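You operate a simulated robot arm through the tools that you are given. There is no shell and no other tool. Be economical: measure what you need, move in short steps, check, and stop when the job is done.

Carry out the task below with a simulated robot arm. There is one attempt and no reset: what you move stays moved.

TASK
Glue the saddle into the square pipe's hole and let it set.
Fine: brush glue on the patch round the hole first, stand the brush in its cup, put the pot lid back on.

It is judged by the outcome, as a careful person would: the job done as asked, and still so three seconds after it is handed in. It fails if anything else is knocked over, pushed out of place, dropped, spilled or broken. A push-on lid holds only when it is set on centred and level and pressed home; a screw cap is set on level and turned clockwise until tight.

THE ROBOT
A 7-joint arm with a two-finger parallel gripper, fixed in place. Base frame: the origin is at the foot of the arm, x ahead of it, y to its left, z up; the work surface is at about z = 85.4. Lengths are in cm, angles in degrees, forces in N, time in s.
With the tool pointing down near the work surface it reaches from about 48 to 92 cm from the base axis. Its first joint turns from -115.0 to 115.0 degrees. Payload 3.91 kg.
The tool frame sits at the grasp point between the pads (the TCP): z along the fingers, y along the line on which they close. The tips reach 3 cm beyond it. The gripper opens to 11 cm. The fingers are 2 cm wide and 1 cm thick; the gripper's body (4.8 by 11.2 cm) begins 5.5 cm behind the TCP.
Orientation is that of the tool frame in the base frame, as a unit quaternion [x, y, z, w]. With the fingers straight down and closing along the base's y, the tool's x points along the base's -x, its y along +y and its z along -z.

THE INTERFACE
- The arm moves only by the tool jog_arm. Its argument "motion" is a list that holds one entry, the list of rows, each a list of 7 numbers: the finger opening in cm, from 0 to 11, then the shift along the tool's x, y, z in cm, then the turn, a rotation vector about the tool's x, y, z in degrees. In form: [[[gripper, x, y, z, wx, wy, wz], ...]]. A call has 1 to 10 rows; each row is the pose to reach, as a shift and turn from the pose commanded when the call began, along the tool's axes at that moment. Rows are played at 5 a second. More than 5 cm and 8.6 degrees between two rows, or a gripper value outside its range, and nothing of the call is played. A pose out of reach is approached as far as the arm can. The call stops where the force on the tool passes 40 N (or 10 N more than at its start, if that is more) or the arm is blocked; 0.2 s more then pass. The fingers move at their own pace (about 15.3 cm/s each) and stop on an object; they squeeze with about 33 N. The grip force told is the motor's: it shows also when the fingers shut on nothing. Time passes only in rows, and 0.2 s behind the last, so rows that repeat a pose let the fingers close. It gives the time, the measured TCP pose, the force on the tool (base axes), the opening and the grip force at its end, in the units of the frame above (readings bear some noise), and new pictures: "show" is both (left out), scene, wrist or none.
- Cameras (640 x 400 px; columns grow to the right, rows downward): "scene" is fixed at [4.88, -65.07, 165.04]; the picture's right is [0.58, -0.82, 0.00], its down [-0.48, -0.34, -0.81] and it looks along [0.66, 0.46, -0.59] (base axes); focal length 357 px, centre (320, 200). "wrist" rides on the gripper at [-3.6, 0, -5.7] in the tool frame; the picture's right is [0.00, -1.00, 0.00], its down [0.97, 0.00, -0.24] and it looks along [0.24, 0.00, 0.97] (tool axes); focal length 218 px, centre (320, 200). There is no depth. A picture from a camera that has moved, and an enlarged one, comes with that camera's place and axes in the base frame and with its lens.
- move_column(by): slides the trunk up (or, below 0, down) by that many cm; the arm rides with it, the base frame stays. It gives what a move gives, with no picture.
- inspect(camera, box): a new picture of the part [left, top, right, bottom] of that camera's present view, enlarged. The clock stands still meanwhile.
- sign_off(): hands the job in; it is judged then, once.

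Work in short steps. Places have to be worked out from the pictures, the camera data and where the tool is seen: move nearer, look again, correct. Check each grasp and each placing, and mend what went wrong. You have 120 turns and 170 pictures in all, those below and enlarged ones among them. Open the gripper and draw the arm clear of the work before you hand the job in, unless the task says otherwise; then end with one line.

The tools are called after "Request:" by a JSON object that holds its "fn" and its "kwargs". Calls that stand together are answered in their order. jog_arm: Moves the arm, as the interface text tells. Its arguments: {"type":"object","properties":{"motion":{"type":"array","items":{"type":"array","items":{"type":"array","items":{"type":"number"}}}},"show":{"type":"string","enum":["both","scene","wrist","none"]}},"required":["motion"]} The other tools are called the same way: move_column (by) slides the trunk up or down; inspect (camera, box) takes an enlarged picture of a part of a camera's view; sign_off () hands the job in.

At the start:

```text
time: 0.0
position: [54.0, -13.17, 128.67]
ee_rot: [0.001, 1.0, 0.0, -0.001]
force: [-0.3, 0.2, 0.2]
width: 10.99
grip_force: 0.0
trunk travel left (down, up): [-75.0, 24.0]
```

scene: 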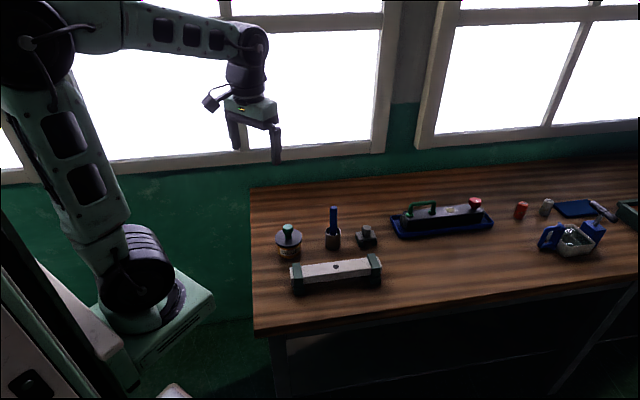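
wrist: 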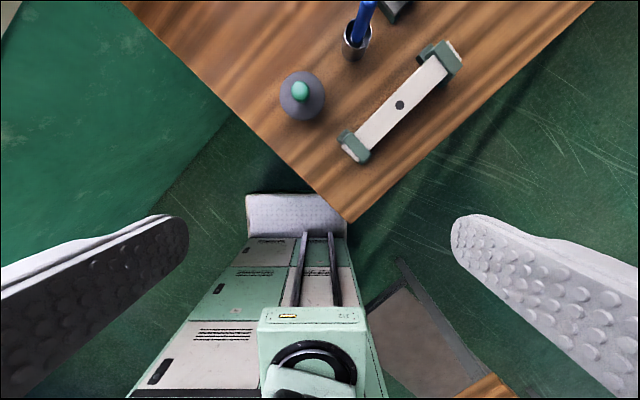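

The scene shows pot with lid, brush in cup, a saddle piece, and the pipe in holders. I'll enlarge both views first.

Request:
{"fn": "inspect", "kwargs": {"camera": "scene", "box": [260, 190, 400, 300]}}

Request:
{"fn": "inspect", "kwargs": {"camera": "scene", "box": [380, 180, 640, 270]}}

Request:
{"fn": "inspect", "kwargs": {"camera": "wrist", "box": [260, 0, 480, 170]}}

```text
3.64 times, centred on (330, 245) of scene
camera zoom: at [4.88, -65.07, 165.04], right [0.58, -0.82, 0.0], down [-0.48, -0.34, -0.81], along [0.66, 0.46, -0.59], focal length 1299 px, centre (284, 36)
```

zoom: 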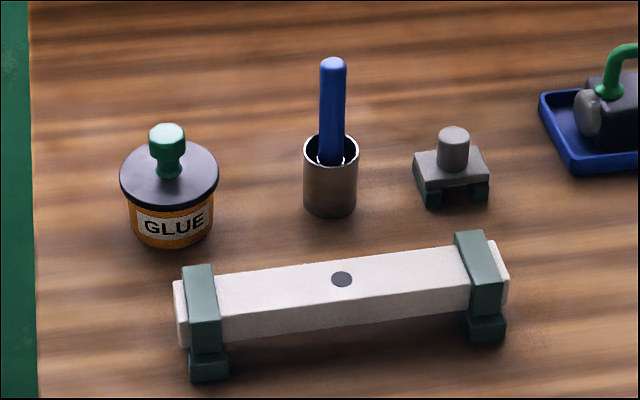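

```text
2.46 times, centred on (510, 225) of scene
camera zoom: at [4.88, -65.07, 165.04], right [0.58, -0.82, 0.0], down [-0.48, -0.34, -0.81], along [0.66, 0.46, -0.59], focal length 880 px, centre (-148, 138)
```

zoom: 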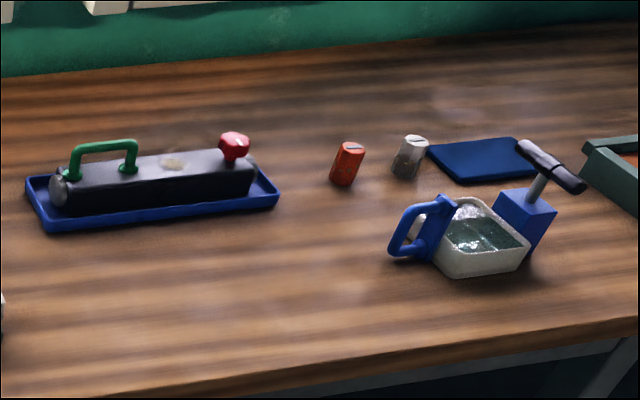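

```text
2.35 times, centred on (370, 85) of wrist
camera zoom: at [57.61, -13.22, 134.46], right [0.0, -1.0, 0.0], down [-0.97, 0.0, 0.24], along [-0.24, 0.0, -0.97], focal length 514 px, centre (202, 471)
```

zoom: 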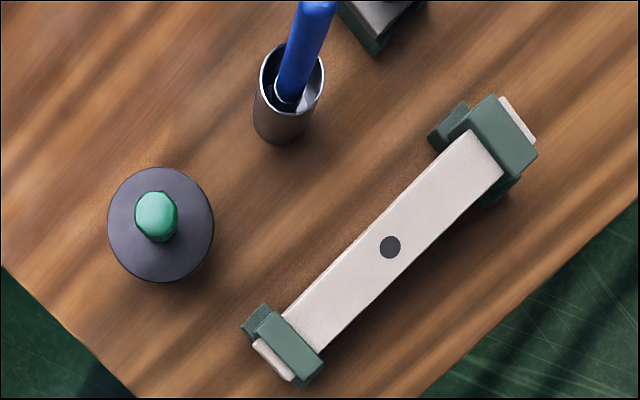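

Rough estimates: pot (66.6,-10), cup (76,-20), hole (65,-28), saddle (82.5,-29). I'll move over the group for a closer look.

Request:
{"fn": "jog_arm", "kwargs": {"motion": [[[11, -4, -2, 2, 0, 0, 0], [11, -8, -4, 4, 0, 0, 0], [11, -12, -6, 6, 0, 0, 0], [11, -16, -8, 8, 0, 0, 0], [11, -20, -10, 10, 0, 0, 0], [11, -22, -11, 12, 0, 0, 0], [11, -22, -11, 12, 0, 0, 0]]]}}

```text
time: 1.6
position: [76.11, -24.06, 116.57]
ee_rot: [0.001, 1.0, -0.001, 0.0]
force: [-0.4, 0.7, 0.4]
width: 10.97
grip_force: 0.0
trunk travel left (down, up): [-75.0, 24.0]
camera wrist: at [79.76, -24.13, 122.38], right [0.0, -1.0, 0.0], down [-0.97, 0.0, 0.24], along [-0.24, 0.0, -0.97], focal length 218 px, centre (320, 200)
```

scene: 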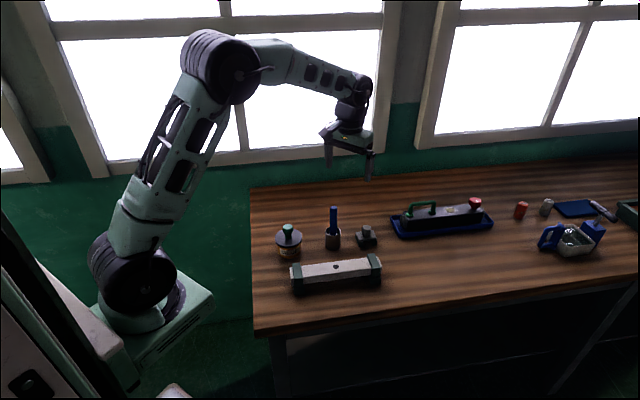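
wrist: 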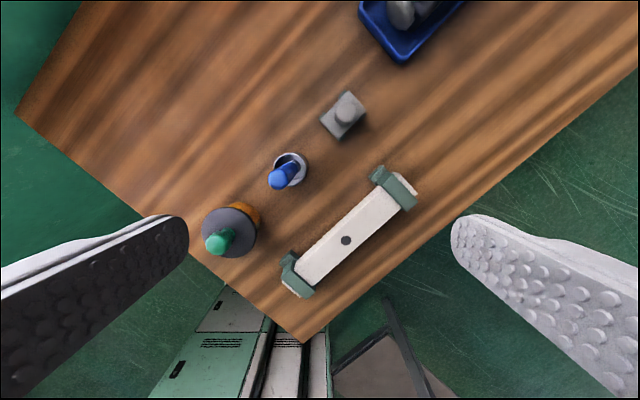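

Request:
{"fn": "inspect", "kwargs": {"camera": "wrist", "box": [190, 80, 430, 310]}}

Request:
{"fn": "inspect", "kwargs": {"camera": "scene", "box": [345, 215, 390, 255]}}

```text
1.74 times, centred on (310, 195) of wrist
camera zoom: at [79.76, -24.13, 122.38], right [0.0, -1.0, 0.0], down [-0.97, 0.0, 0.24], along [-0.24, 0.0, -0.97], focal length 380 px, centre (337, 209)
```

zoom: 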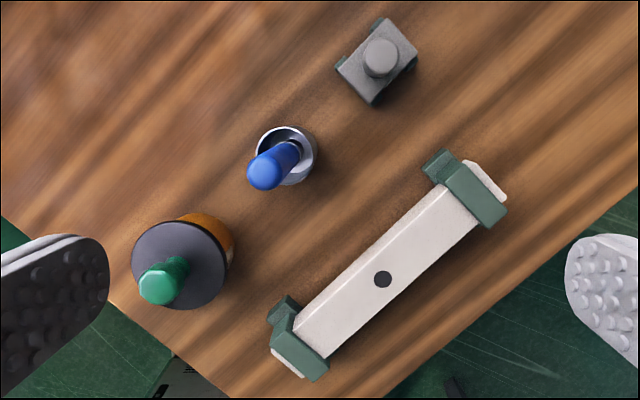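

```text
10.00 times, centred on (368, 235) of scene
camera zoom: at [4.88, -65.07, 165.04], right [0.58, -0.82, 0.0], down [-0.48, -0.34, -0.81], along [0.66, 0.46, -0.59], focal length 3573 px, centre (-155, -150)
```

zoom: 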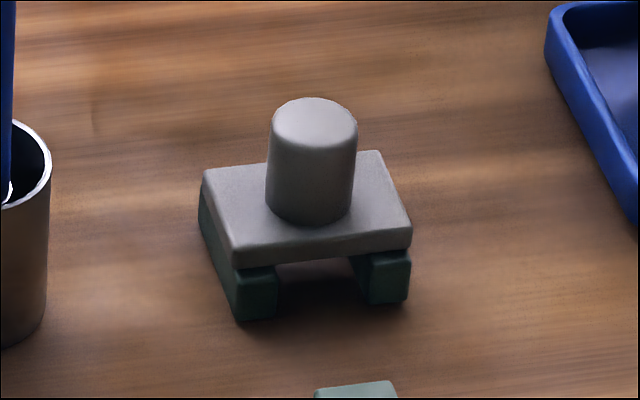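

The saddle has a boss on top of a plate, resting on rails parallel to the pipe. Next I go over the pot for a close look at the lid knob (about (66.7,-9.9)).

Request:
{"fn": "jog_arm", "kwargs": {"motion": [[[11, 2, 2.8, 2, 0, 0, 0], [11, 4, 5.6, 4, 0, 0, 0], [11, 6, 8.4, 6, 0, 0, 0], [11, 8, 11.2, 8, 0, 0, 0], [11, 9.4, 14, 10, 0, 0, 0], [11, 9.4, 14, 10, 0, 0, 0], [11, 9.4, 14, 10, 0, 0, 0]]], "show": "wrist"}}

Request:
{"fn": "inspect", "kwargs": {"camera": "scene", "box": [262, 205, 352, 265]}}

```text
time: 3.2
position: [66.55, -10.01, 106.65]
ee_rot: [0.0, 1.0, 0.001, 0.0]
force: [-0.3, -0.4, 0.0]
width: 11.03
grip_force: 0.0
trunk travel left (down, up): [-75.0, 24.0]
camera wrist: at [70.18, -10.06, 112.39], right [0.0, -1.0, 0.0], down [-0.97, 0.0, 0.24], along [-0.24, 0.0, -0.97], focal length 218 px, centre (320, 200)
```

wrist: 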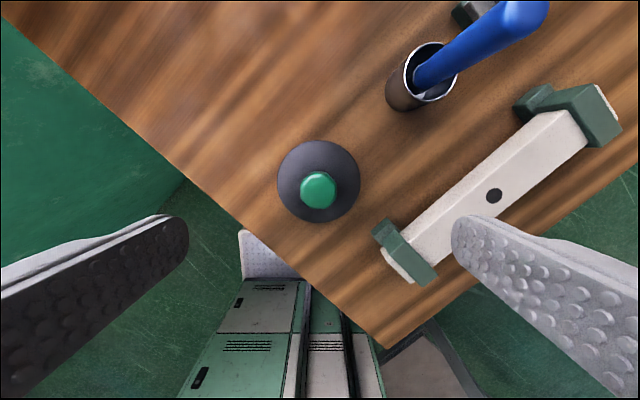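

```text
6.67 times, centred on (307, 235) of scene
camera zoom: at [4.88, -65.07, 165.04], right [0.58, -0.82, 0.0], down [-0.48, -0.34, -0.81], along [0.66, 0.46, -0.59], focal length 2382 px, centre (407, -33)
```

zoom: 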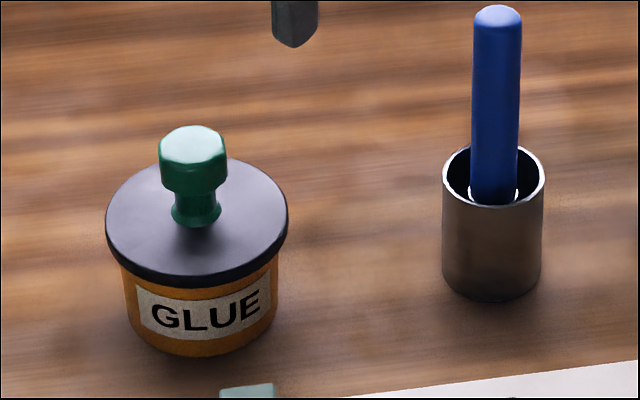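

Pot axis is at about (66.65,-9.95), with the lid top near z 91 and the knob cap spanning roughly 92.3 to 94.5. I descend over the knob to z 95.

Request:
{"fn": "jog_arm", "kwargs": {"motion": [[[9, -0.1, 0.05, 3, 0, 0, 0], [7, -0.1, 0.05, 6, 0, 0, 0], [6, -0.1, 0.05, 9, 0, 0, 0], [6, -0.1, 0.05, 11, 0, 0, 0], [6, -0.1, 0.05, 11.6, 0, 0, 0], [6, -0.1, 0.05, 11.6, 0, 0, 0]]]}}

Request:
{"fn": "inspect", "kwargs": {"camera": "scene", "box": [262, 205, 322, 265]}}

```text
time: 4.6
position: [66.66, -10.01, 94.91]
ee_rot: [0.0, 1.0, 0.001, 0.0]
force: [-0.2, 0.4, -0.2]
width: 6.01
grip_force: 0.0
trunk travel left (down, up): [-75.0, 24.0]
camera wrist: at [70.32, -10.12, 100.67], right [0.0, -1.0, 0.0], down [-0.97, 0.0, 0.24], along [-0.24, 0.0, -0.97], focal length 218 px, centre (320, 200)
```

scene: 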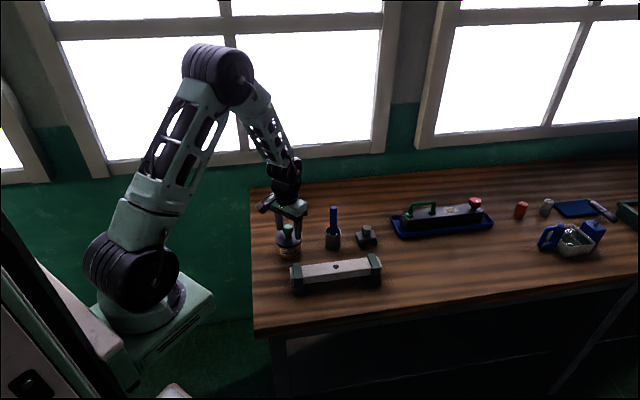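
wrist: 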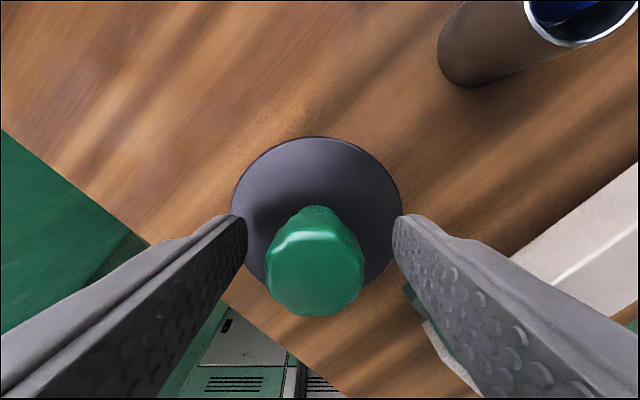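

```text
6.67 times, centred on (292, 235) of scene
camera zoom: at [4.88, -65.07, 165.04], right [0.58, -0.82, 0.0], down [-0.48, -0.34, -0.81], along [0.66, 0.46, -0.59], focal length 2382 px, centre (507, -33)
```

zoom: 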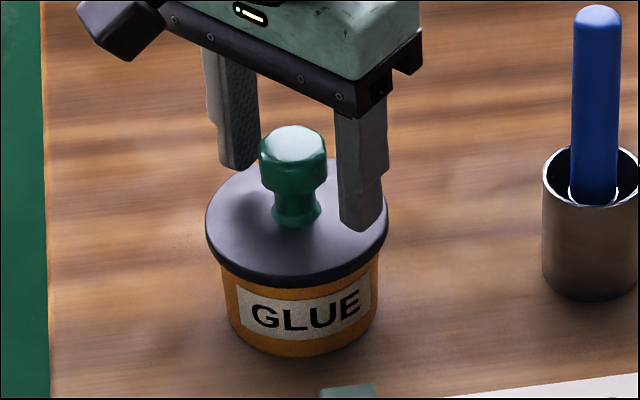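

The knob is centred between the fingers and the lid top sits near z 91. I lower 0.5 cm and close on the knob.

Request:
{"fn": "jog_arm", "kwargs": {"motion": [[[6, 0, 0.05, 0.5, 0, 0, 0], [3, 0, 0.05, 0.5, 0, 0, 0], [1, 0, 0.05, 0.5, 0, 0, 0], [1, 0, 0.05, 0.5, 0, 0, 0], [1, 0, 0.05, 0.5, 0, 0, 0]]], "show": "wrist"}}

```text
time: 5.8
position: [66.77, -10.24, 94.46]
ee_rot: [0.001, 1.0, 0.0, 0.0]
force: [0.5, -0.3, 1.0]
width: 3.06
grip_force: 33.0
trunk travel left (down, up): [-75.0, 24.0]
camera wrist: at [70.29, -10.13, 100.2], right [0.0, -1.0, 0.0], down [-0.97, 0.0, 0.24], along [-0.24, 0.0, -0.97], focal length 218 px, centre (320, 200)
```

wrist: 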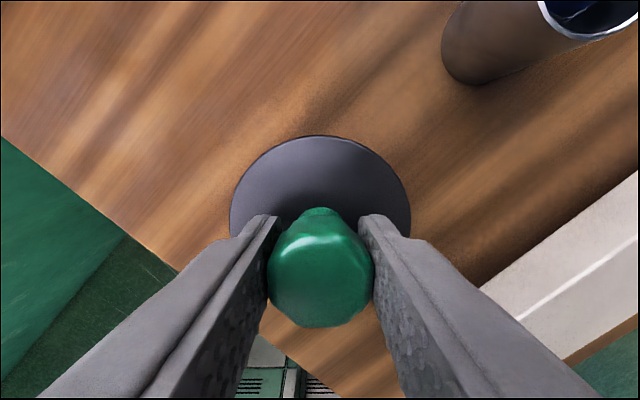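

Gripped the knob at 3.06 cm with full grip. I lift straight up in small steps.

Request:
{"fn": "jog_arm", "kwargs": {"motion": [[[1, 0, 0, -0.4, 0, 0, 0], [1, 0, 0, -0.8, 0, 0, 0], [1, 0, 0, -1.5, 0, 0, 0], [1, 0, 0, -3, 0, 0, 0], [1, 0, 0, -5, 0, 0, 0], [1, 0, 0, -5, 0, 0, 0]]]}}

Request:
{"fn": "inspect", "kwargs": {"camera": "scene", "box": [262, 195, 332, 265]}}

```text
time: 7.2
position: [66.76, -10.12, 99.68]
ee_rot: [-0.001, 1.0, -0.001, 0.0]
force: [-1.1, 0.5, -0.9]
width: 3.04
grip_force: 33.5
trunk travel left (down, up): [-75.0, 24.0]
camera wrist: at [70.41, -10.2, 105.36], right [0.0, -1.0, 0.0], down [-0.97, 0.0, 0.24], along [-0.24, 0.0, -0.97], focal length 218 px, centre (320, 200)
```

scene: 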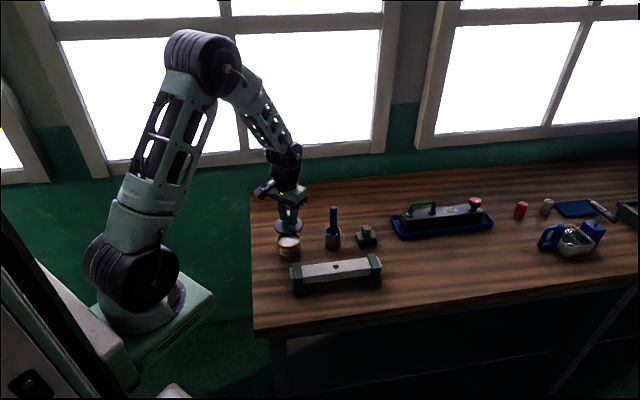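
wrist: 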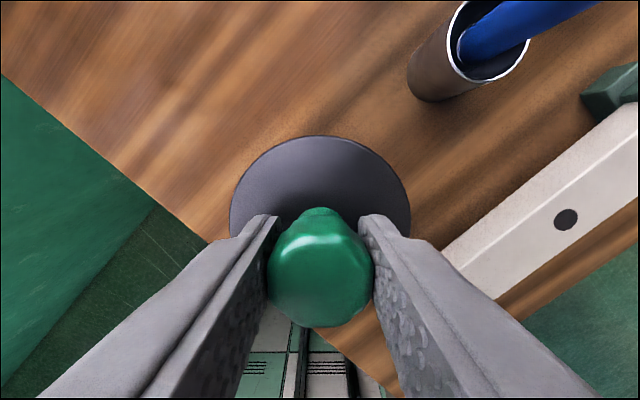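

```text
5.71 times, centred on (297, 230) of scene
camera zoom: at [4.88, -65.07, 165.04], right [0.58, -0.82, 0.0], down [-0.48, -0.34, -0.81], along [0.66, 0.46, -0.59], focal length 2042 px, centre (451, 29)
```

zoom: 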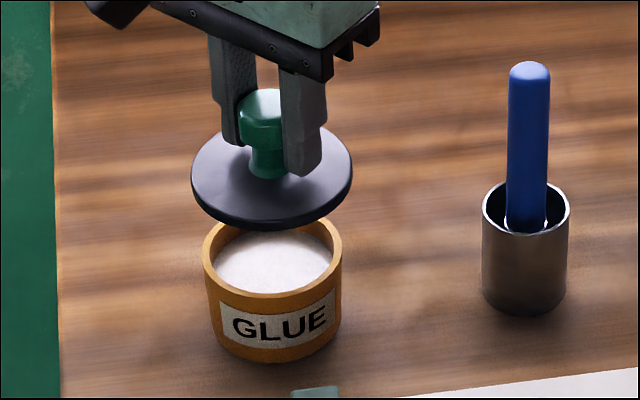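

The lid came off cleanly. I'll set it down on a free spot around (79,-9), descending first to z about 91.

Request:
{"fn": "jog_arm", "kwargs": {"motion": [[[1, -4, 0.3, -1, 0, 0, 0], [1, -8, 0.7, -1, 0, 0, 0], [1, -12.4, 1, -1, 0, 0, 0], [1, -12.4, 1, 2, 0, 0, 0], [1, -12.4, 1, 5, 0, 0, 0], [1, -12.4, 1, 7.5, 0, 0, 0], [1, -12.4, 1, 8, 0, 0, 0], [1, -12.4, 1, 8, 0, 0, 0]]]}}

Request:
{"fn": "inspect", "kwargs": {"camera": "scene", "box": [270, 170, 350, 250]}}

```text
time: 9.0
position: [79.12, -9.26, 91.61]
ee_rot: [0.0, 1.0, 0.0, 0.0]
force: [0.3, 1.1, 0.4]
width: 3.04
grip_force: 32.8
trunk travel left (down, up): [-75.0, 24.0]
camera wrist: at [82.72, -9.24, 97.33], right [0.0, -1.0, 0.0], down [-0.97, 0.0, 0.24], along [-0.24, 0.0, -0.97], focal length 218 px, centre (320, 200)
```

scene: 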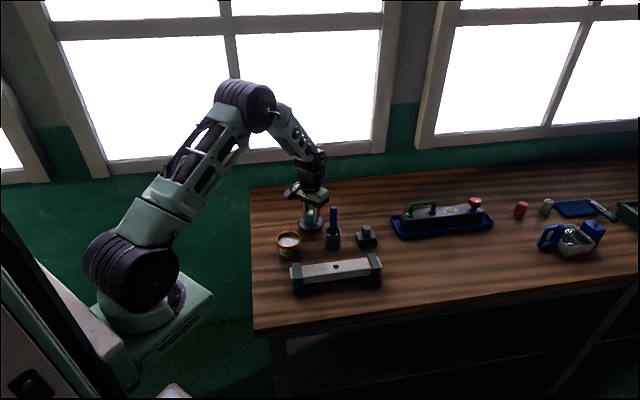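
wrist: 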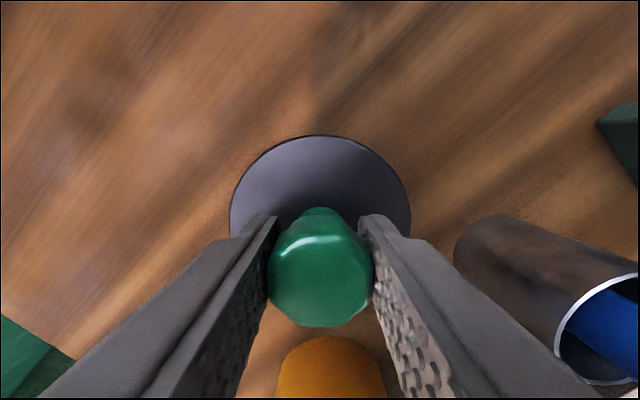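

```text
5.00 times, centred on (310, 210) of scene
camera zoom: at [4.88, -65.07, 165.04], right [0.58, -0.82, 0.0], down [-0.48, -0.34, -0.81], along [0.66, 0.46, -0.59], focal length 1786 px, centre (370, 150)
```

zoom: 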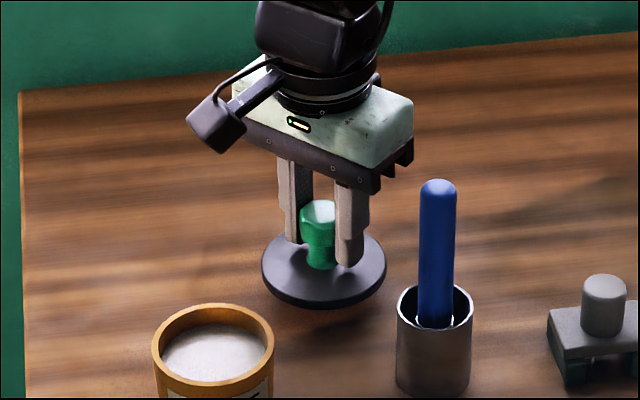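

Lid hovers clear of everything. I lower it in fine steps watching the force.

Request:
{"fn": "jog_arm", "kwargs": {"motion": [[[1, 0, 0, 0.4, 0, 0, 0], [1, 0, 0, 0.7, 0, 0, 0], [1, 0, 0, 1.0, 0, 0, 0], [1, 0, 0, 1.2, 0, 0, 0], [1, 0, 0, 1.4, 0, 0, 0]]], "show": "none"}}

Request:
{"fn": "inspect", "kwargs": {"camera": "scene", "box": [290, 195, 340, 245]}}

```text
time: 10.2
position: [78.97, -9.11, 90.27]
ee_rot: [-0.001, 1.0, 0.0, 0.0]
force: [-0.5, -0.2, -0.2]
width: 3.03
grip_force: 33.0
trunk travel left (down, up): [-75.0, 24.0]
```

```text
8.00 times, centred on (315, 220) of scene
camera zoom: at [4.88, -65.07, 165.04], right [0.58, -0.82, 0.0], down [-0.48, -0.34, -0.81], along [0.66, 0.46, -0.59], focal length 2858 px, centre (360, 40)
```

zoom: 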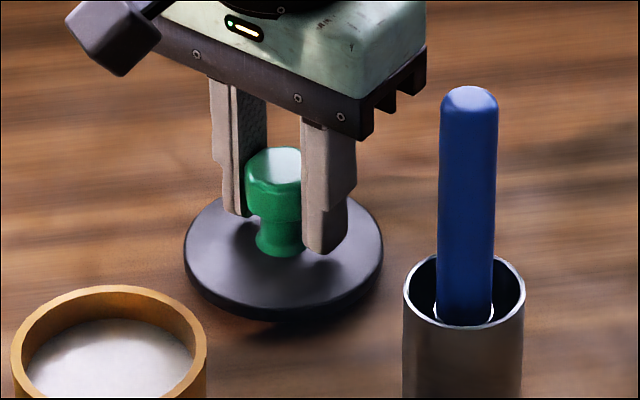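

Still slightly above the table; I continue down in 0.15 cm steps.

Request:
{"fn": "jog_arm", "kwargs": {"motion": [[[1, 0, 0, 0.2, 0, 0, 0], [1, 0, 0, 0.35, 0, 0, 0], [1, 0, 0, 0.5, 0, 0, 0], [1, 0, 0, 0.6, 0, 0, 0]]], "show": "none"}}

Request:
{"fn": "inspect", "kwargs": {"camera": "scene", "box": [290, 195, 340, 245]}}

```text
time: 11.2
position: [79.23, -9.12, 89.78]
ee_rot: [0.001, 1.0, 0.0, 0.003]
force: [-1.5, -2.1, 24.8]
width: 3.04
grip_force: 32.7
trunk travel left (down, up): [-75.0, 24.0]
```

```text
8.00 times, centred on (315, 220) of scene
camera zoom: at [4.88, -65.07, 165.04], right [0.58, -0.82, 0.0], down [-0.48, -0.34, -0.81], along [0.66, 0.46, -0.59], focal length 2858 px, centre (360, 40)
```

zoom: 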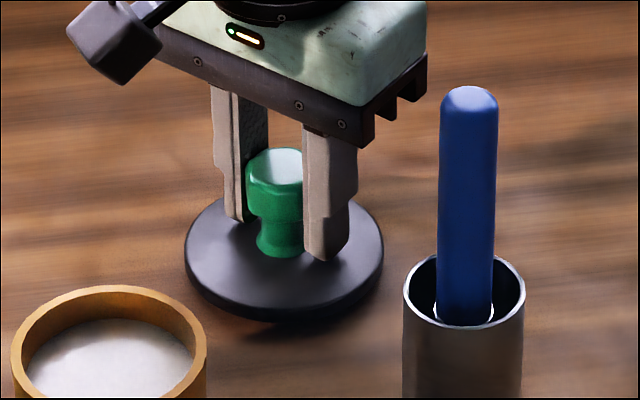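

Contact with the table (25 N). I ease up slightly, open, and rise.

Request:
{"fn": "jog_arm", "kwargs": {"motion": [[[1, 0, 0, -0.2, 0, 0, 0], [6, 0, 0, -0.2, 0, 0, 0], [6, 0, 0, -0.3, 0, 0, 0], [6, 0, 0, -3, 0, 0, 0], [6, 0, 0, -7, 0, 0, 0], [6, 0, 0, -11, 0, 0, 0], [6, 0, 0, -15, 0, 0, 0], [6, 0, 0, -15, 0, 0, 0]]], "show": "wrist"}}

Request:
{"fn": "inspect", "kwargs": {"camera": "scene", "box": [270, 190, 350, 265]}}

```text
time: 13.0
position: [78.98, -9.02, 104.66]
ee_rot: [0.0, 1.0, 0.0, -0.001]
force: [-0.6, -0.4, -0.2]
width: 6.0
grip_force: 0.1
trunk travel left (down, up): [-75.0, 24.0]
camera wrist: at [82.71, -9.05, 110.27], right [0.0, -1.0, 0.0], down [-0.97, 0.0, 0.24], along [-0.24, 0.0, -0.97], focal length 218 px, centre (320, 200)
```

wrist: 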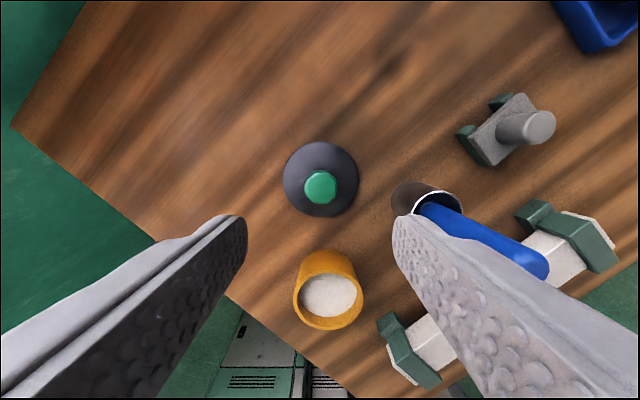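

```text
5.33 times, centred on (310, 228) of scene
camera zoom: at [4.88, -65.07, 165.04], right [0.58, -0.82, 0.0], down [-0.48, -0.34, -0.81], along [0.66, 0.46, -0.59], focal length 1906 px, centre (373, 53)
```

zoom: 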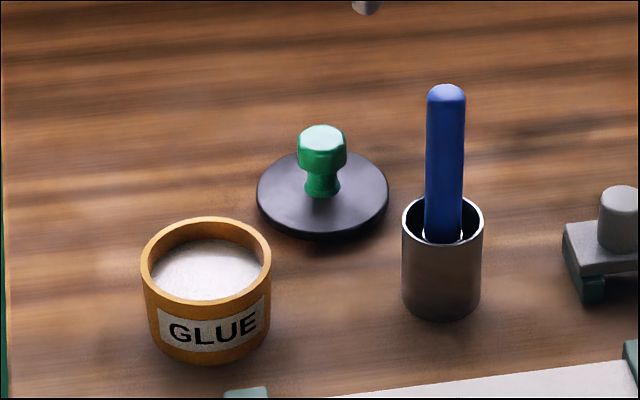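

The lid rests flat on the table. The brush stands upright in its cup at about (76.5,-19.95), handle top near z 100. I move above it.

Request:
{"fn": "jog_arm", "kwargs": {"motion": [[[6, 0.5, -2, -3, 0, 0, 0], [6, 1.2, -6, -4, 0, 0, 0], [6, 2, -10, -4, 0, 0, 0], [6, 2.5, -10.95, -4, 0, 0, 0], [6, 2.5, -10.95, -4, 0, 0, 0]]]}}

Request:
{"fn": "inspect", "kwargs": {"camera": "scene", "box": [295, 170, 375, 250]}}

```text
time: 14.2
position: [76.75, -20.17, 108.7]
ee_rot: [0.0, 1.0, 0.001, 0.001]
force: [-0.4, -0.6, -0.5]
width: 6.01
grip_force: 0.1
trunk travel left (down, up): [-75.0, 24.0]
camera wrist: at [80.28, -20.24, 114.35], right [0.0, -1.0, 0.0], down [-0.97, 0.0, 0.24], along [-0.24, 0.0, -0.97], focal length 218 px, centre (320, 200)
```

scene: 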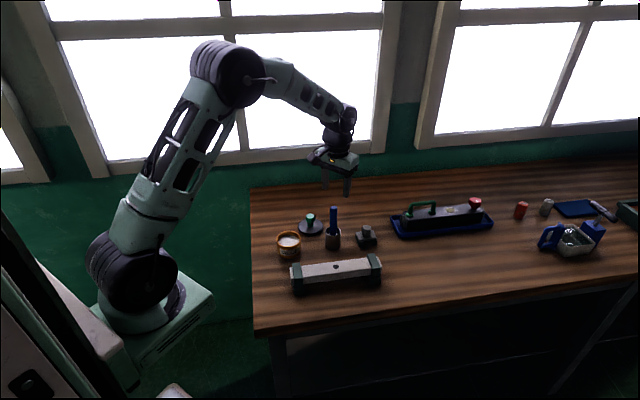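
wrist: 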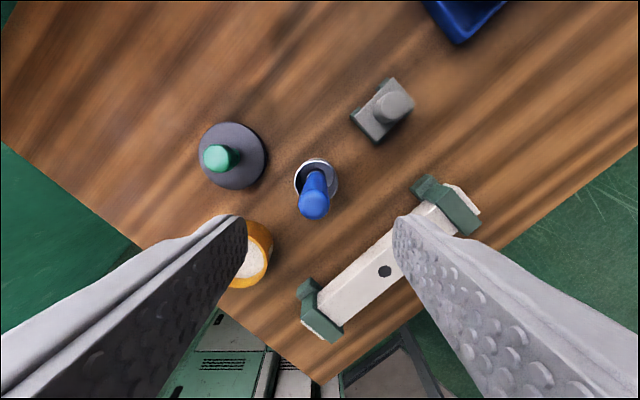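

```text
5.00 times, centred on (335, 210) of scene
camera zoom: at [4.88, -65.07, 165.04], right [0.58, -0.82, 0.0], down [-0.48, -0.34, -0.81], along [0.66, 0.46, -0.59], focal length 1786 px, centre (245, 150)
```

zoom: 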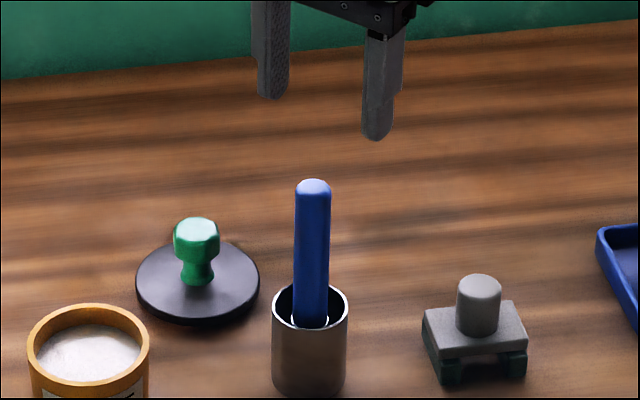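

Handle top at about (76.4,-19.8). I shift slightly and descend to z 97 around the handle, then check before closing.

Request:
{"fn": "jog_arm", "kwargs": {"motion": [[[6, 0.15, 0.3, 3, 0, 0, 0], [6, 0.15, 0.3, 6, 0, 0, 0], [6, 0.15, 0.3, 9, 0, 0, 0], [6, 0.15, 0.3, 11.6, 0, 0, 0], [6, 0.15, 0.3, 11.6, 0, 0, 0]]], "show": "wrist"}}

Request:
{"fn": "inspect", "kwargs": {"camera": "scene", "box": [295, 190, 365, 255]}}

```text
time: 15.4
position: [76.52, -19.69, 96.83]
ee_rot: [0.0, 1.0, 0.0, 0.001]
force: [-0.4, 0.2, 0.4]
width: 6.01
grip_force: 0.0
trunk travel left (down, up): [-75.0, 24.0]
camera wrist: at [80.17, -19.7, 102.62], right [0.0, -1.0, 0.0], down [-0.97, 0.0, 0.24], along [-0.24, 0.0, -0.97], focal length 218 px, centre (320, 200)
```

wrist: 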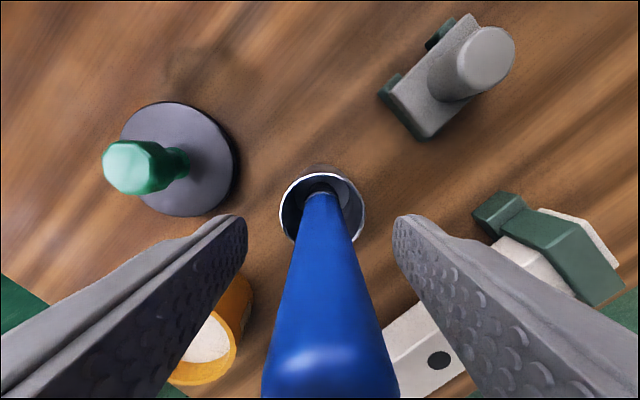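

```text
6.15 times, centred on (330, 222) of scene
camera zoom: at [4.88, -65.07, 165.04], right [0.58, -0.82, 0.0], down [-0.48, -0.34, -0.81], along [0.66, 0.46, -0.59], focal length 2199 px, centre (258, 62)
```

zoom: 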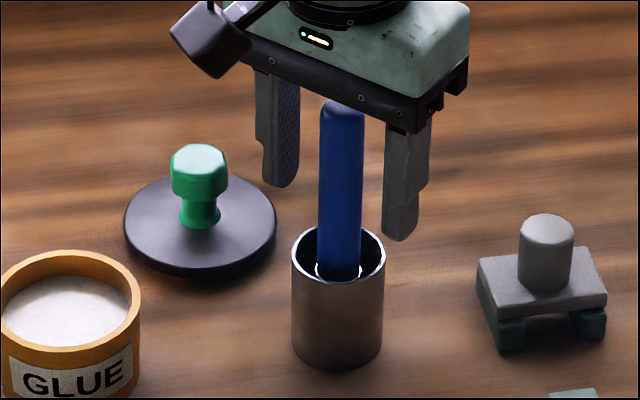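

The handle sits centred between the fingers, tips above the cup rim. I close on it.

Request:
{"fn": "jog_arm", "kwargs": {"motion": [[[4, 0, -0.08, 0, 0, 0, 0], [2, 0, -0.08, 0, 0, 0, 0], [0.8, 0, -0.08, 0, 0, 0, 0], [0.8, 0, -0.08, 0, 0, 0, 0], [0.8, 0, -0.08, 0, 0, 0, 0]]], "show": "wrist"}}

```text
time: 16.6
position: [76.5, -19.75, 97.01]
ee_rot: [0.0, 1.0, 0.0, 0.0]
force: [-0.7, 0.0, -0.2]
width: 2.11
grip_force: 33.4
trunk travel left (down, up): [-75.0, 24.0]
camera wrist: at [80.13, -19.83, 102.72], right [0.0, -1.0, 0.0], down [-0.97, 0.0, 0.24], along [-0.24, 0.0, -0.97], focal length 218 px, centre (320, 200)
```

wrist: 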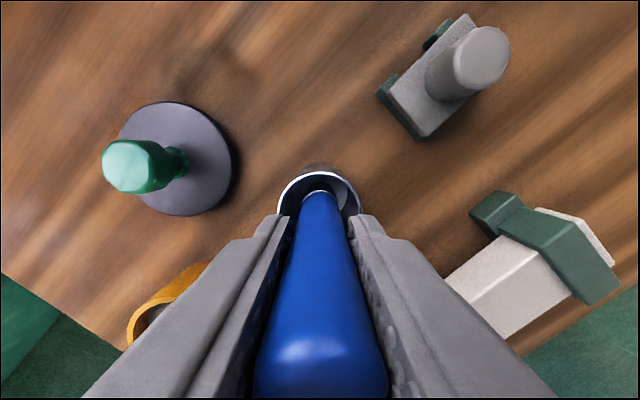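

Gripped at 2.11 cm. I lift straight up to clear the cup and look at the bristles.

Request:
{"fn": "jog_arm", "kwargs": {"motion": [[[0.8, 0, 0, -1.5, 0, 0, 0], [0.8, 0, 0, -4, 0, 0, 0], [0.8, 0, 0, -7, 0, 0, 0], [0.8, 0, 0, -10, 0, 0, 0], [0.8, 0, 0, -10, 0, 0, 0]]], "show": "none"}}

Request:
{"fn": "inspect", "kwargs": {"camera": "scene", "box": [285, 165, 375, 255]}}

```text
time: 17.8
position: [76.47, -19.82, 106.94]
ee_rot: [0.0, 1.0, 0.0, 0.0]
force: [-0.1, -0.3, -0.4]
width: 2.1
grip_force: 32.9
trunk travel left (down, up): [-75.0, 24.0]
```

```text
4.44 times, centred on (330, 210) of scene
camera zoom: at [4.88, -65.07, 165.04], right [0.58, -0.82, 0.0], down [-0.48, -0.34, -0.81], along [0.66, 0.46, -0.59], focal length 1588 px, centre (276, 156)
```

zoom: 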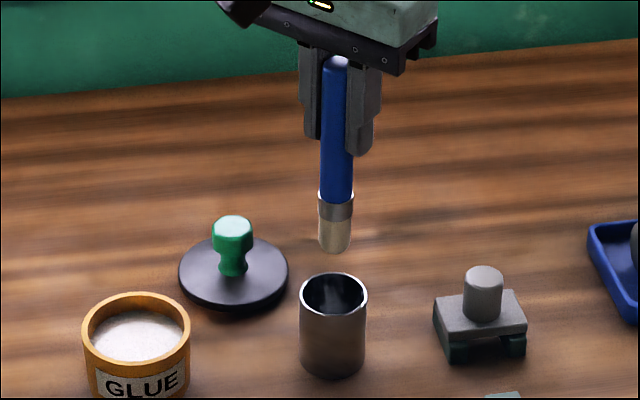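

The brush is clear of the cup; bristle tip is about 11.4 cm below TCP. I move over the pot centre (66.7,-10).

Request:
{"fn": "jog_arm", "kwargs": {"motion": [[[0.8, 2.5, 2.5, 0, 0, 0, 0], [0.8, 5, 5, 0, 0, 0, 0], [0.8, 7.5, 7.5, 0, 0, 0, 0], [0.8, 9.8, 9.8, 0, 0, 0, 0], [0.8, 9.8, 9.8, 0, 0, 0, 0], [0.8, 9.8, 9.8, 0, 0, 0, 0]]], "show": "wrist"}}

Request:
{"fn": "inspect", "kwargs": {"camera": "scene", "box": [250, 185, 330, 265]}}

```text
time: 19.2
position: [66.81, -9.96, 106.87]
ee_rot: [0.0, 1.0, 0.0, 0.001]
force: [0.8, 0.7, -0.5]
width: 2.11
grip_force: 33.3
trunk travel left (down, up): [-75.0, 24.0]
camera wrist: at [70.39, -9.93, 112.6], right [0.0, -1.0, 0.0], down [-0.97, 0.0, 0.24], along [-0.24, 0.0, -0.97], focal length 218 px, centre (320, 200)
```

wrist: 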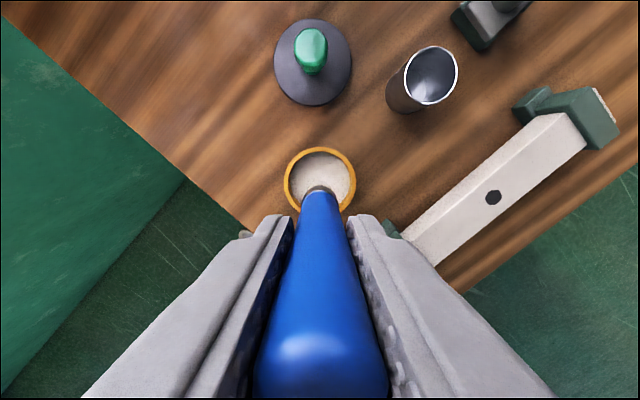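

```text
5.00 times, centred on (290, 225) of scene
camera zoom: at [4.88, -65.07, 165.04], right [0.58, -0.82, 0.0], down [-0.48, -0.34, -0.81], along [0.66, 0.46, -0.59], focal length 1786 px, centre (470, 75)
```

zoom: 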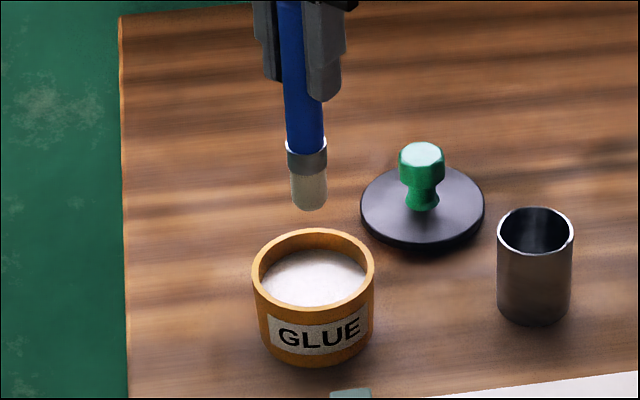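

Brush is centred over the pot. I lower about 7.4 cm so bristles dip roughly 1 cm into the glue, then lift.

Request:
{"fn": "jog_arm", "kwargs": {"motion": [[[0.8, 0.1, 0, 3, 0, 0, 0], [0.8, 0.1, 0, 5.5, 0, 0, 0], [0.8, 0.1, 0, 6.5, 0, 0, 0], [0.8, 0.1, 0, 7, 0, 0, 0], [0.8, 0.1, 0, 7.4, 0, 0, 0], [0.8, 0.1, 0, 7.4, 0, 0, 0]]], "show": "none"}}

Request:
{"fn": "inspect", "kwargs": {"camera": "scene", "box": [260, 205, 320, 265]}}

```text
time: 20.6
position: [66.68, -10.07, 99.72]
ee_rot: [0.001, 1.0, 0.0, 0.002]
force: [2.7, 0.0, 25.3]
width: 2.13
grip_force: 33.5
trunk travel left (down, up): [-75.0, 24.0]
```

```text
6.67 times, centred on (290, 235) of scene
camera zoom: at [4.88, -65.07, 165.04], right [0.58, -0.82, 0.0], down [-0.48, -0.34, -0.81], along [0.66, 0.46, -0.59], focal length 2382 px, centre (520, -33)
```

zoom: 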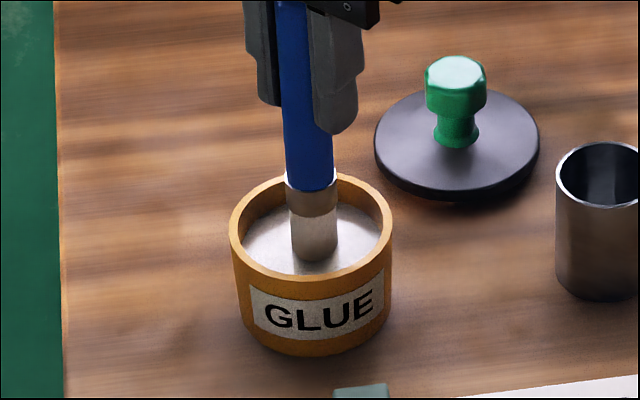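

The bristles press the glue (25 N). I lift and check that glue is on the bristles.

Request:
{"fn": "jog_arm", "kwargs": {"motion": [[[0.8, 0, 0, 0, 0, 0, 0], [0.8, 0, 0, -2, 0, 0, 0], [0.8, 0, 0, -5, 0, 0, 0], [0.8, 0, 0, -8.4, 0, 0, 0], [0.8, 0, 0, -8.4, 0, 0, 0]]], "show": "none"}}

Request:
{"fn": "inspect", "kwargs": {"camera": "scene", "box": [260, 185, 330, 255]}}

Request:
{"fn": "inspect", "kwargs": {"camera": "scene", "box": [285, 250, 390, 300]}}

```text
time: 21.8
position: [66.59, -10.11, 108.11]
ee_rot: [0.0, 1.0, 0.001, -0.001]
force: [0.1, -0.6, -0.6]
width: 2.1
grip_force: 33.0
trunk travel left (down, up): [-75.0, 24.0]
```

```text
5.71 times, centred on (295, 220) of scene
camera zoom: at [4.88, -65.07, 165.04], right [0.58, -0.82, 0.0], down [-0.48, -0.34, -0.81], along [0.66, 0.46, -0.59], focal length 2042 px, centre (463, 86)
```

zoom: 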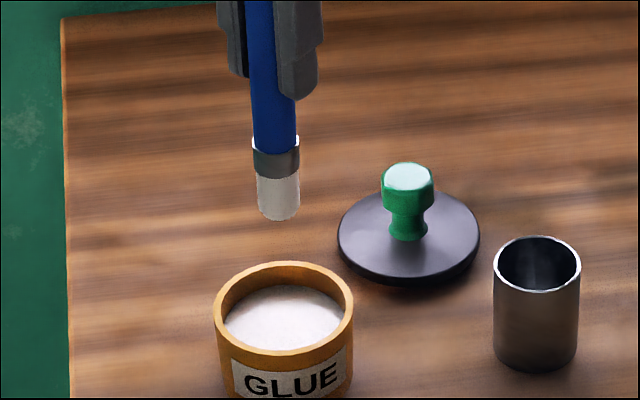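

```text
6.10 times, centred on (338, 275) of scene
camera zoom: at [4.88, -65.07, 165.04], right [0.58, -0.82, 0.0], down [-0.48, -0.34, -0.81], along [0.66, 0.46, -0.59], focal length 2178 px, centre (213, -257)
```

zoom: 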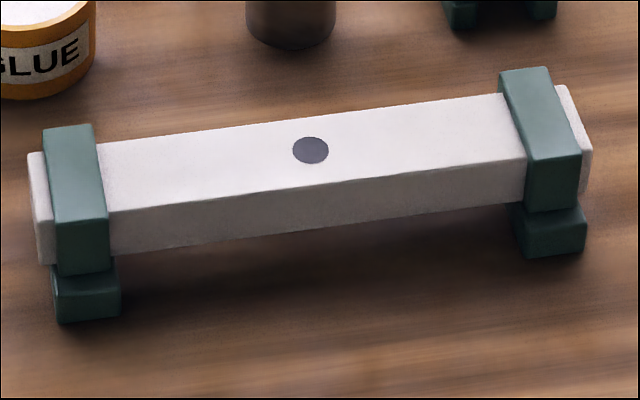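

Bristles are white with glue. The hole is at about (65.05,-28.4), pipe top z about 90, axis along (0.71,-0.71). I move the brush to the start of a ring path beside the hole, hovering.

Request:
{"fn": "jog_arm", "kwargs": {"motion": [[[0.8, 0.6, -4, 0, 0, 0, 0], [0.8, 1.2, -8, 0, 0, 0, 0], [0.8, 1.8, -12, 0, 0, 0, 0], [0.8, 2.3, -16.3, 1.5, 0, 0, 0], [0.8, 2.3, -16.3, 4, 0, 0, 0], [0.8, 2.3, -16.3, 5.3, 0, 0, 0], [0.8, 2.3, -16.3, 5.3, 0, 0, 0]]], "show": "wrist"}}

Request:
{"fn": "inspect", "kwargs": {"camera": "scene", "box": [295, 225, 375, 295]}}

```text
time: 23.4
position: [64.16, -26.4, 102.53]
ee_rot: [0.0, 1.0, 0.0, 0.0]
force: [-1.0, -0.9, -0.9]
width: 2.1
grip_force: 32.7
trunk travel left (down, up): [-75.0, 24.0]
camera wrist: at [67.83, -26.43, 108.29], right [0.0, -1.0, 0.0], down [-0.97, 0.0, 0.24], along [-0.24, 0.0, -0.97], focal length 218 px, centre (320, 200)
```

wrist: 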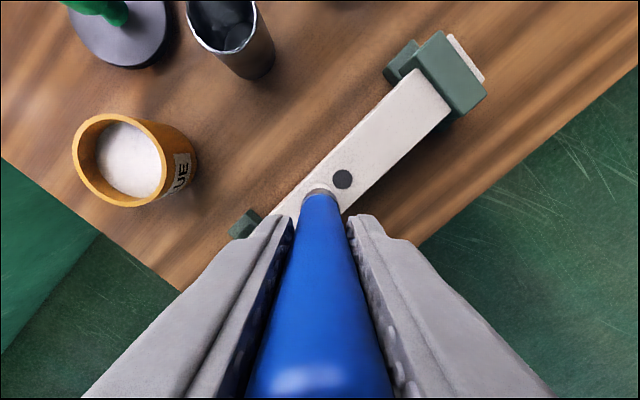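

```text
5.71 times, centred on (335, 260) of scene
camera zoom: at [4.88, -65.07, 165.04], right [0.58, -0.82, 0.0], down [-0.48, -0.34, -0.81], along [0.66, 0.46, -0.59], focal length 2042 px, centre (234, -143)
```

zoom: 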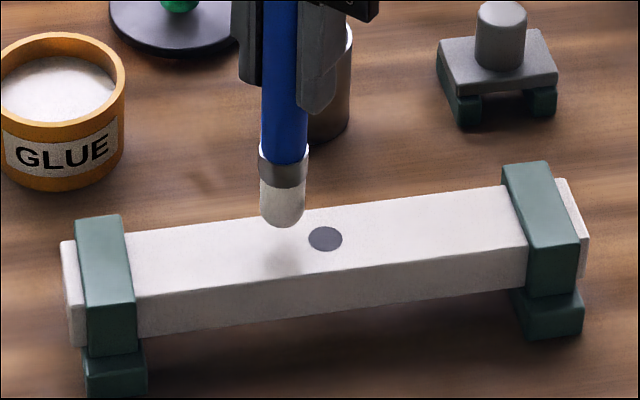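

Hole refined to (65.08,-28.3). I lower the brush onto the pipe gently.

Request:
{"fn": "jog_arm", "kwargs": {"motion": [[[0.8, 0, 0, 0.5, 0, 0, 0], [0.8, 0, 0, 0.8, 0, 0, 0], [0.8, 0, 0, 0.95, 0, 0, 0], [0.8, 0, 0, 0.95, 0, 0, 0]]], "show": "none"}}

Request:
{"fn": "inspect", "kwargs": {"camera": "scene", "box": [315, 240, 365, 280]}}

```text
time: 24.4
position: [64.23, -26.39, 101.83]
ee_rot: [0.001, 1.0, 0.0, 0.0]
force: [-0.9, -0.4, 0.2]
width: 2.09
grip_force: 32.7
trunk travel left (down, up): [-75.0, 24.0]
```

```text
10.00 times, centred on (340, 260) of scene
camera zoom: at [4.88, -65.07, 165.04], right [0.58, -0.82, 0.0], down [-0.48, -0.34, -0.81], along [0.66, 0.46, -0.59], focal length 3573 px, centre (120, -400)
```

zoom: 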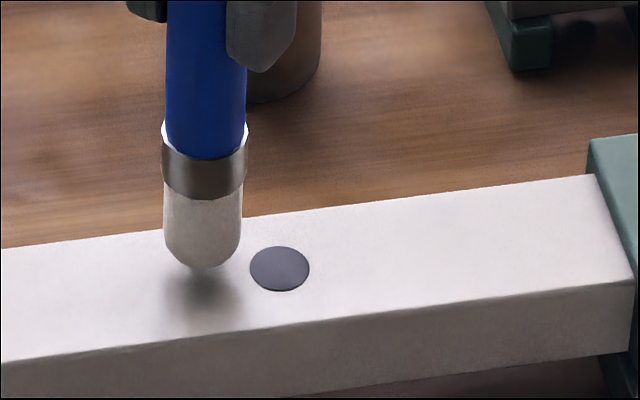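

Nearly touching. I lower further in fine steps until light contact.

Request:
{"fn": "jog_arm", "kwargs": {"motion": [[[0.8, 0, 0, 0.15, 0, 0, 0], [0.8, 0, 0, 0.25, 0, 0, 0], [0.8, 0, 0, 0.35, 0, 0, 0], [0.8, 0, 0, 0.35, 0, 0, 0]]], "show": "none"}}

Request:
{"fn": "inspect", "kwargs": {"camera": "scene", "box": [315, 240, 365, 280]}}

```text
time: 25.4
position: [64.2, -26.42, 101.22]
ee_rot: [0.001, 1.0, 0.0, 0.0]
force: [-0.5, 0.2, -0.5]
width: 2.08
grip_force: 33.1
trunk travel left (down, up): [-75.0, 24.0]
```

```text
10.00 times, centred on (340, 260) of scene
camera zoom: at [4.88, -65.07, 165.04], right [0.58, -0.82, 0.0], down [-0.48, -0.34, -0.81], along [0.66, 0.46, -0.59], focal length 3573 px, centre (120, -400)
```

zoom: 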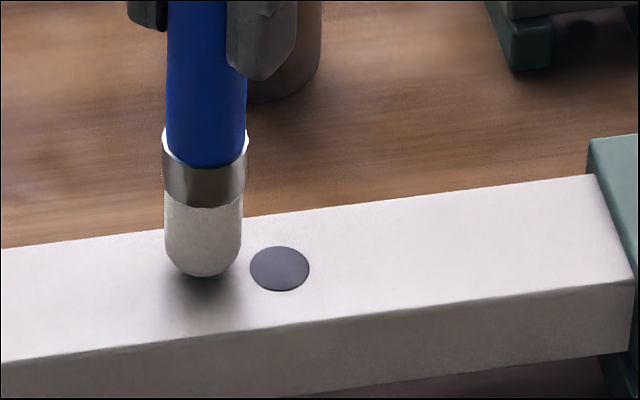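

Still no contact force. Continuing down in small steps.

Request:
{"fn": "jog_arm", "kwargs": {"motion": [[[0.8, 0, 0, 0.12, 0, 0, 0], [0.8, 0, 0, 0.24, 0, 0, 0], [0.8, 0, 0, 0.3, 0, 0, 0], [0.8, 0, 0, 0.3, 0, 0, 0]]], "show": "none"}}

Request:
{"fn": "inspect", "kwargs": {"camera": "scene", "box": [315, 240, 365, 280]}}

```text
time: 26.4
position: [64.23, -26.34, 101.04]
ee_rot: [0.0, 1.0, 0.0, 0.0]
force: [0.7, -0.1, 1.4]
width: 2.12
grip_force: 33.4
trunk travel left (down, up): [-75.0, 24.0]
```

```text
10.00 times, centred on (340, 260) of scene
camera zoom: at [4.88, -65.07, 165.04], right [0.58, -0.82, 0.0], down [-0.48, -0.34, -0.81], along [0.66, 0.46, -0.59], focal length 3573 px, centre (120, -400)
```

zoom: 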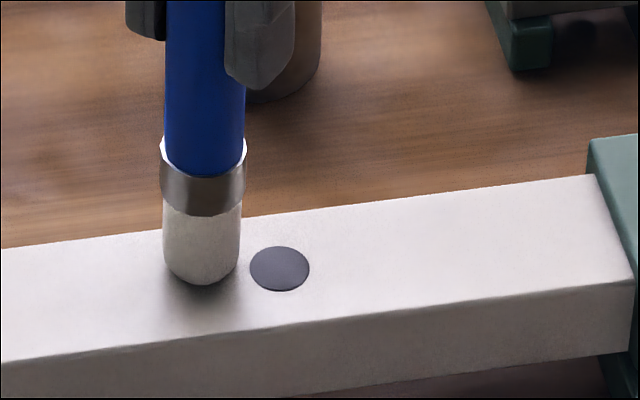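

Just at contact. I press 0.1 cm more and start a first stroke along the pipe, watching the force.

Request:
{"fn": "jog_arm", "kwargs": {"motion": [[[0.8, 0, 0, 0.1, 0, 0, 0], [0.8, 0, 0, 0.1, 0, 0, 0], [0.8, -0.35, -0.35, 0.1, 0, 0, 0], [0.8, -0.7, -0.7, 0.1, 0, 0, 0]]], "show": "none"}}

Request:
{"fn": "inspect", "kwargs": {"camera": "scene", "box": [315, 240, 365, 280]}}

```text
time: 27.4
position: [64.88, -26.9, 100.89]
ee_rot: [-0.001, 1.0, 0.0, 0.0]
force: [-6.4, 7.0, 17.4]
width: 2.12
grip_force: 33.1
trunk travel left (down, up): [-75.0, 24.0]
```

```text
10.00 times, centred on (340, 260) of scene
camera zoom: at [4.88, -65.07, 165.04], right [0.58, -0.82, 0.0], down [-0.48, -0.34, -0.81], along [0.66, 0.46, -0.59], focal length 3573 px, centre (120, -400)
```

zoom: 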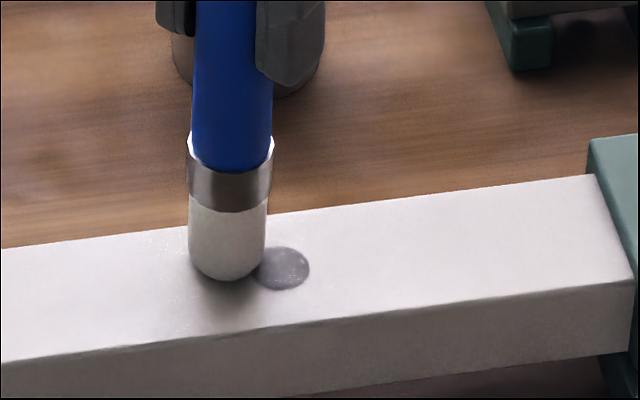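

Glue is going on and the pipe did not move; drag is moderate. I ease pressure slightly and continue the ring round the hole.

Request:
{"fn": "jog_arm", "kwargs": {"motion": [[[0.8, -0.62, -0.34, -0.05, 0, 0, 0], [0.8, -1.22, -0.87, -0.05, 0, 0, 0], [0.8, -1.79, -1.44, -0.05, 0, 0, 0], [0.8, -2.28, -1.93, -0.05, 0, 0, 0], [0.8, -1.79, -2.43, -0.05, 0, 0, 0], [0.8, -1.29, -2.92, -0.05, 0, 0, 0], [0.8, -0.8, -3.41, -0.05, 0, 0, 0], [0.8, -0.23, -2.85, -0.05, 0, 0, 0], [0.8, 0.33, -2.28, -0.05, 0, 0, 0], [0.8, 0.9, -1.72, -0.05, 0, 0, 0]]], "show": "none"}}

Request:
{"fn": "inspect", "kwargs": {"camera": "scene", "box": [290, 235, 385, 295]}}

```text
time: 29.6
position: [64.06, -28.69, 101.06]
ee_rot: [0.0, 1.0, 0.0, -0.001]
force: [0.5, -0.3, -0.6]
width: 2.07
grip_force: 33.4
trunk travel left (down, up): [-75.0, 24.0]
```

```text
6.67 times, centred on (338, 265) of scene
camera zoom: at [4.88, -65.07, 165.04], right [0.58, -0.82, 0.0], down [-0.48, -0.34, -0.81], along [0.66, 0.46, -0.59], focal length 2382 px, centre (203, -233)
```

zoom: 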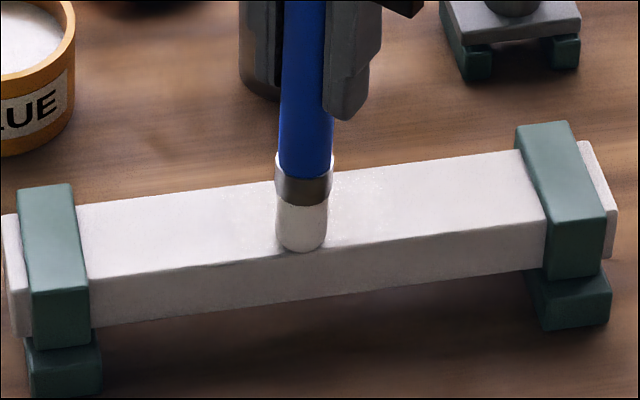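

The force has dropped to nothing, so I add 0.1 cm and finish the ring over the remaining side, then a second pass on the far edge.

Request:
{"fn": "jog_arm", "kwargs": {"motion": [[[0.8, 0, 0, 0.1, 0, 0, 0], [0.8, 0.57, 0.57, 0.1, 0, 0, 0], [0.8, 1.13, 1.13, 0.1, 0, 0, 0], [0.8, 0.64, 1.63, 0.1, 0, 0, 0], [0.8, 0.14, 2.12, 0.1, 0, 0, 0], [0.8, -0.35, 2.62, 0.1, 0, 0, 0], [0.8, -0.92, 2.05, 0.1, 0, 0, 0], [0.8, -1.48, 1.48, 0.1, 0, 0, 0], [0.8, -2.05, 0.92, 0.1, 0, 0, 0], [0.8, -2.62, 0.35, 0.1, 0, 0, 0]]], "show": "wrist"}}

Request:
{"fn": "inspect", "kwargs": {"camera": "scene", "box": [315, 240, 365, 280]}}

```text
time: 31.8
position: [66.69, -28.35, 101.09]
ee_rot: [0.0, 1.0, -0.001, 0.0]
force: [-0.1, 0.9, 1.8]
width: 2.13
grip_force: 33.4
trunk travel left (down, up): [-75.0, 24.0]
camera wrist: at [70.29, -28.39, 106.75], right [0.0, -1.0, 0.0], down [-0.97, 0.0, 0.24], along [-0.24, 0.0, -0.97], focal length 218 px, centre (320, 200)
```

wrist: 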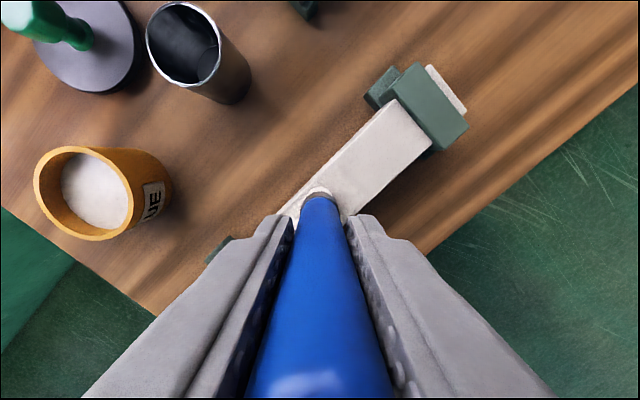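

```text
10.00 times, centred on (340, 260) of scene
camera zoom: at [4.88, -65.07, 165.04], right [0.58, -0.82, 0.0], down [-0.48, -0.34, -0.81], along [0.66, 0.46, -0.59], focal length 3573 px, centre (120, -400)
```

zoom: 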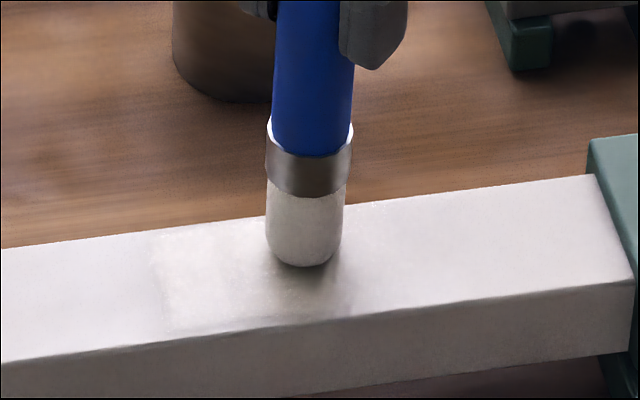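

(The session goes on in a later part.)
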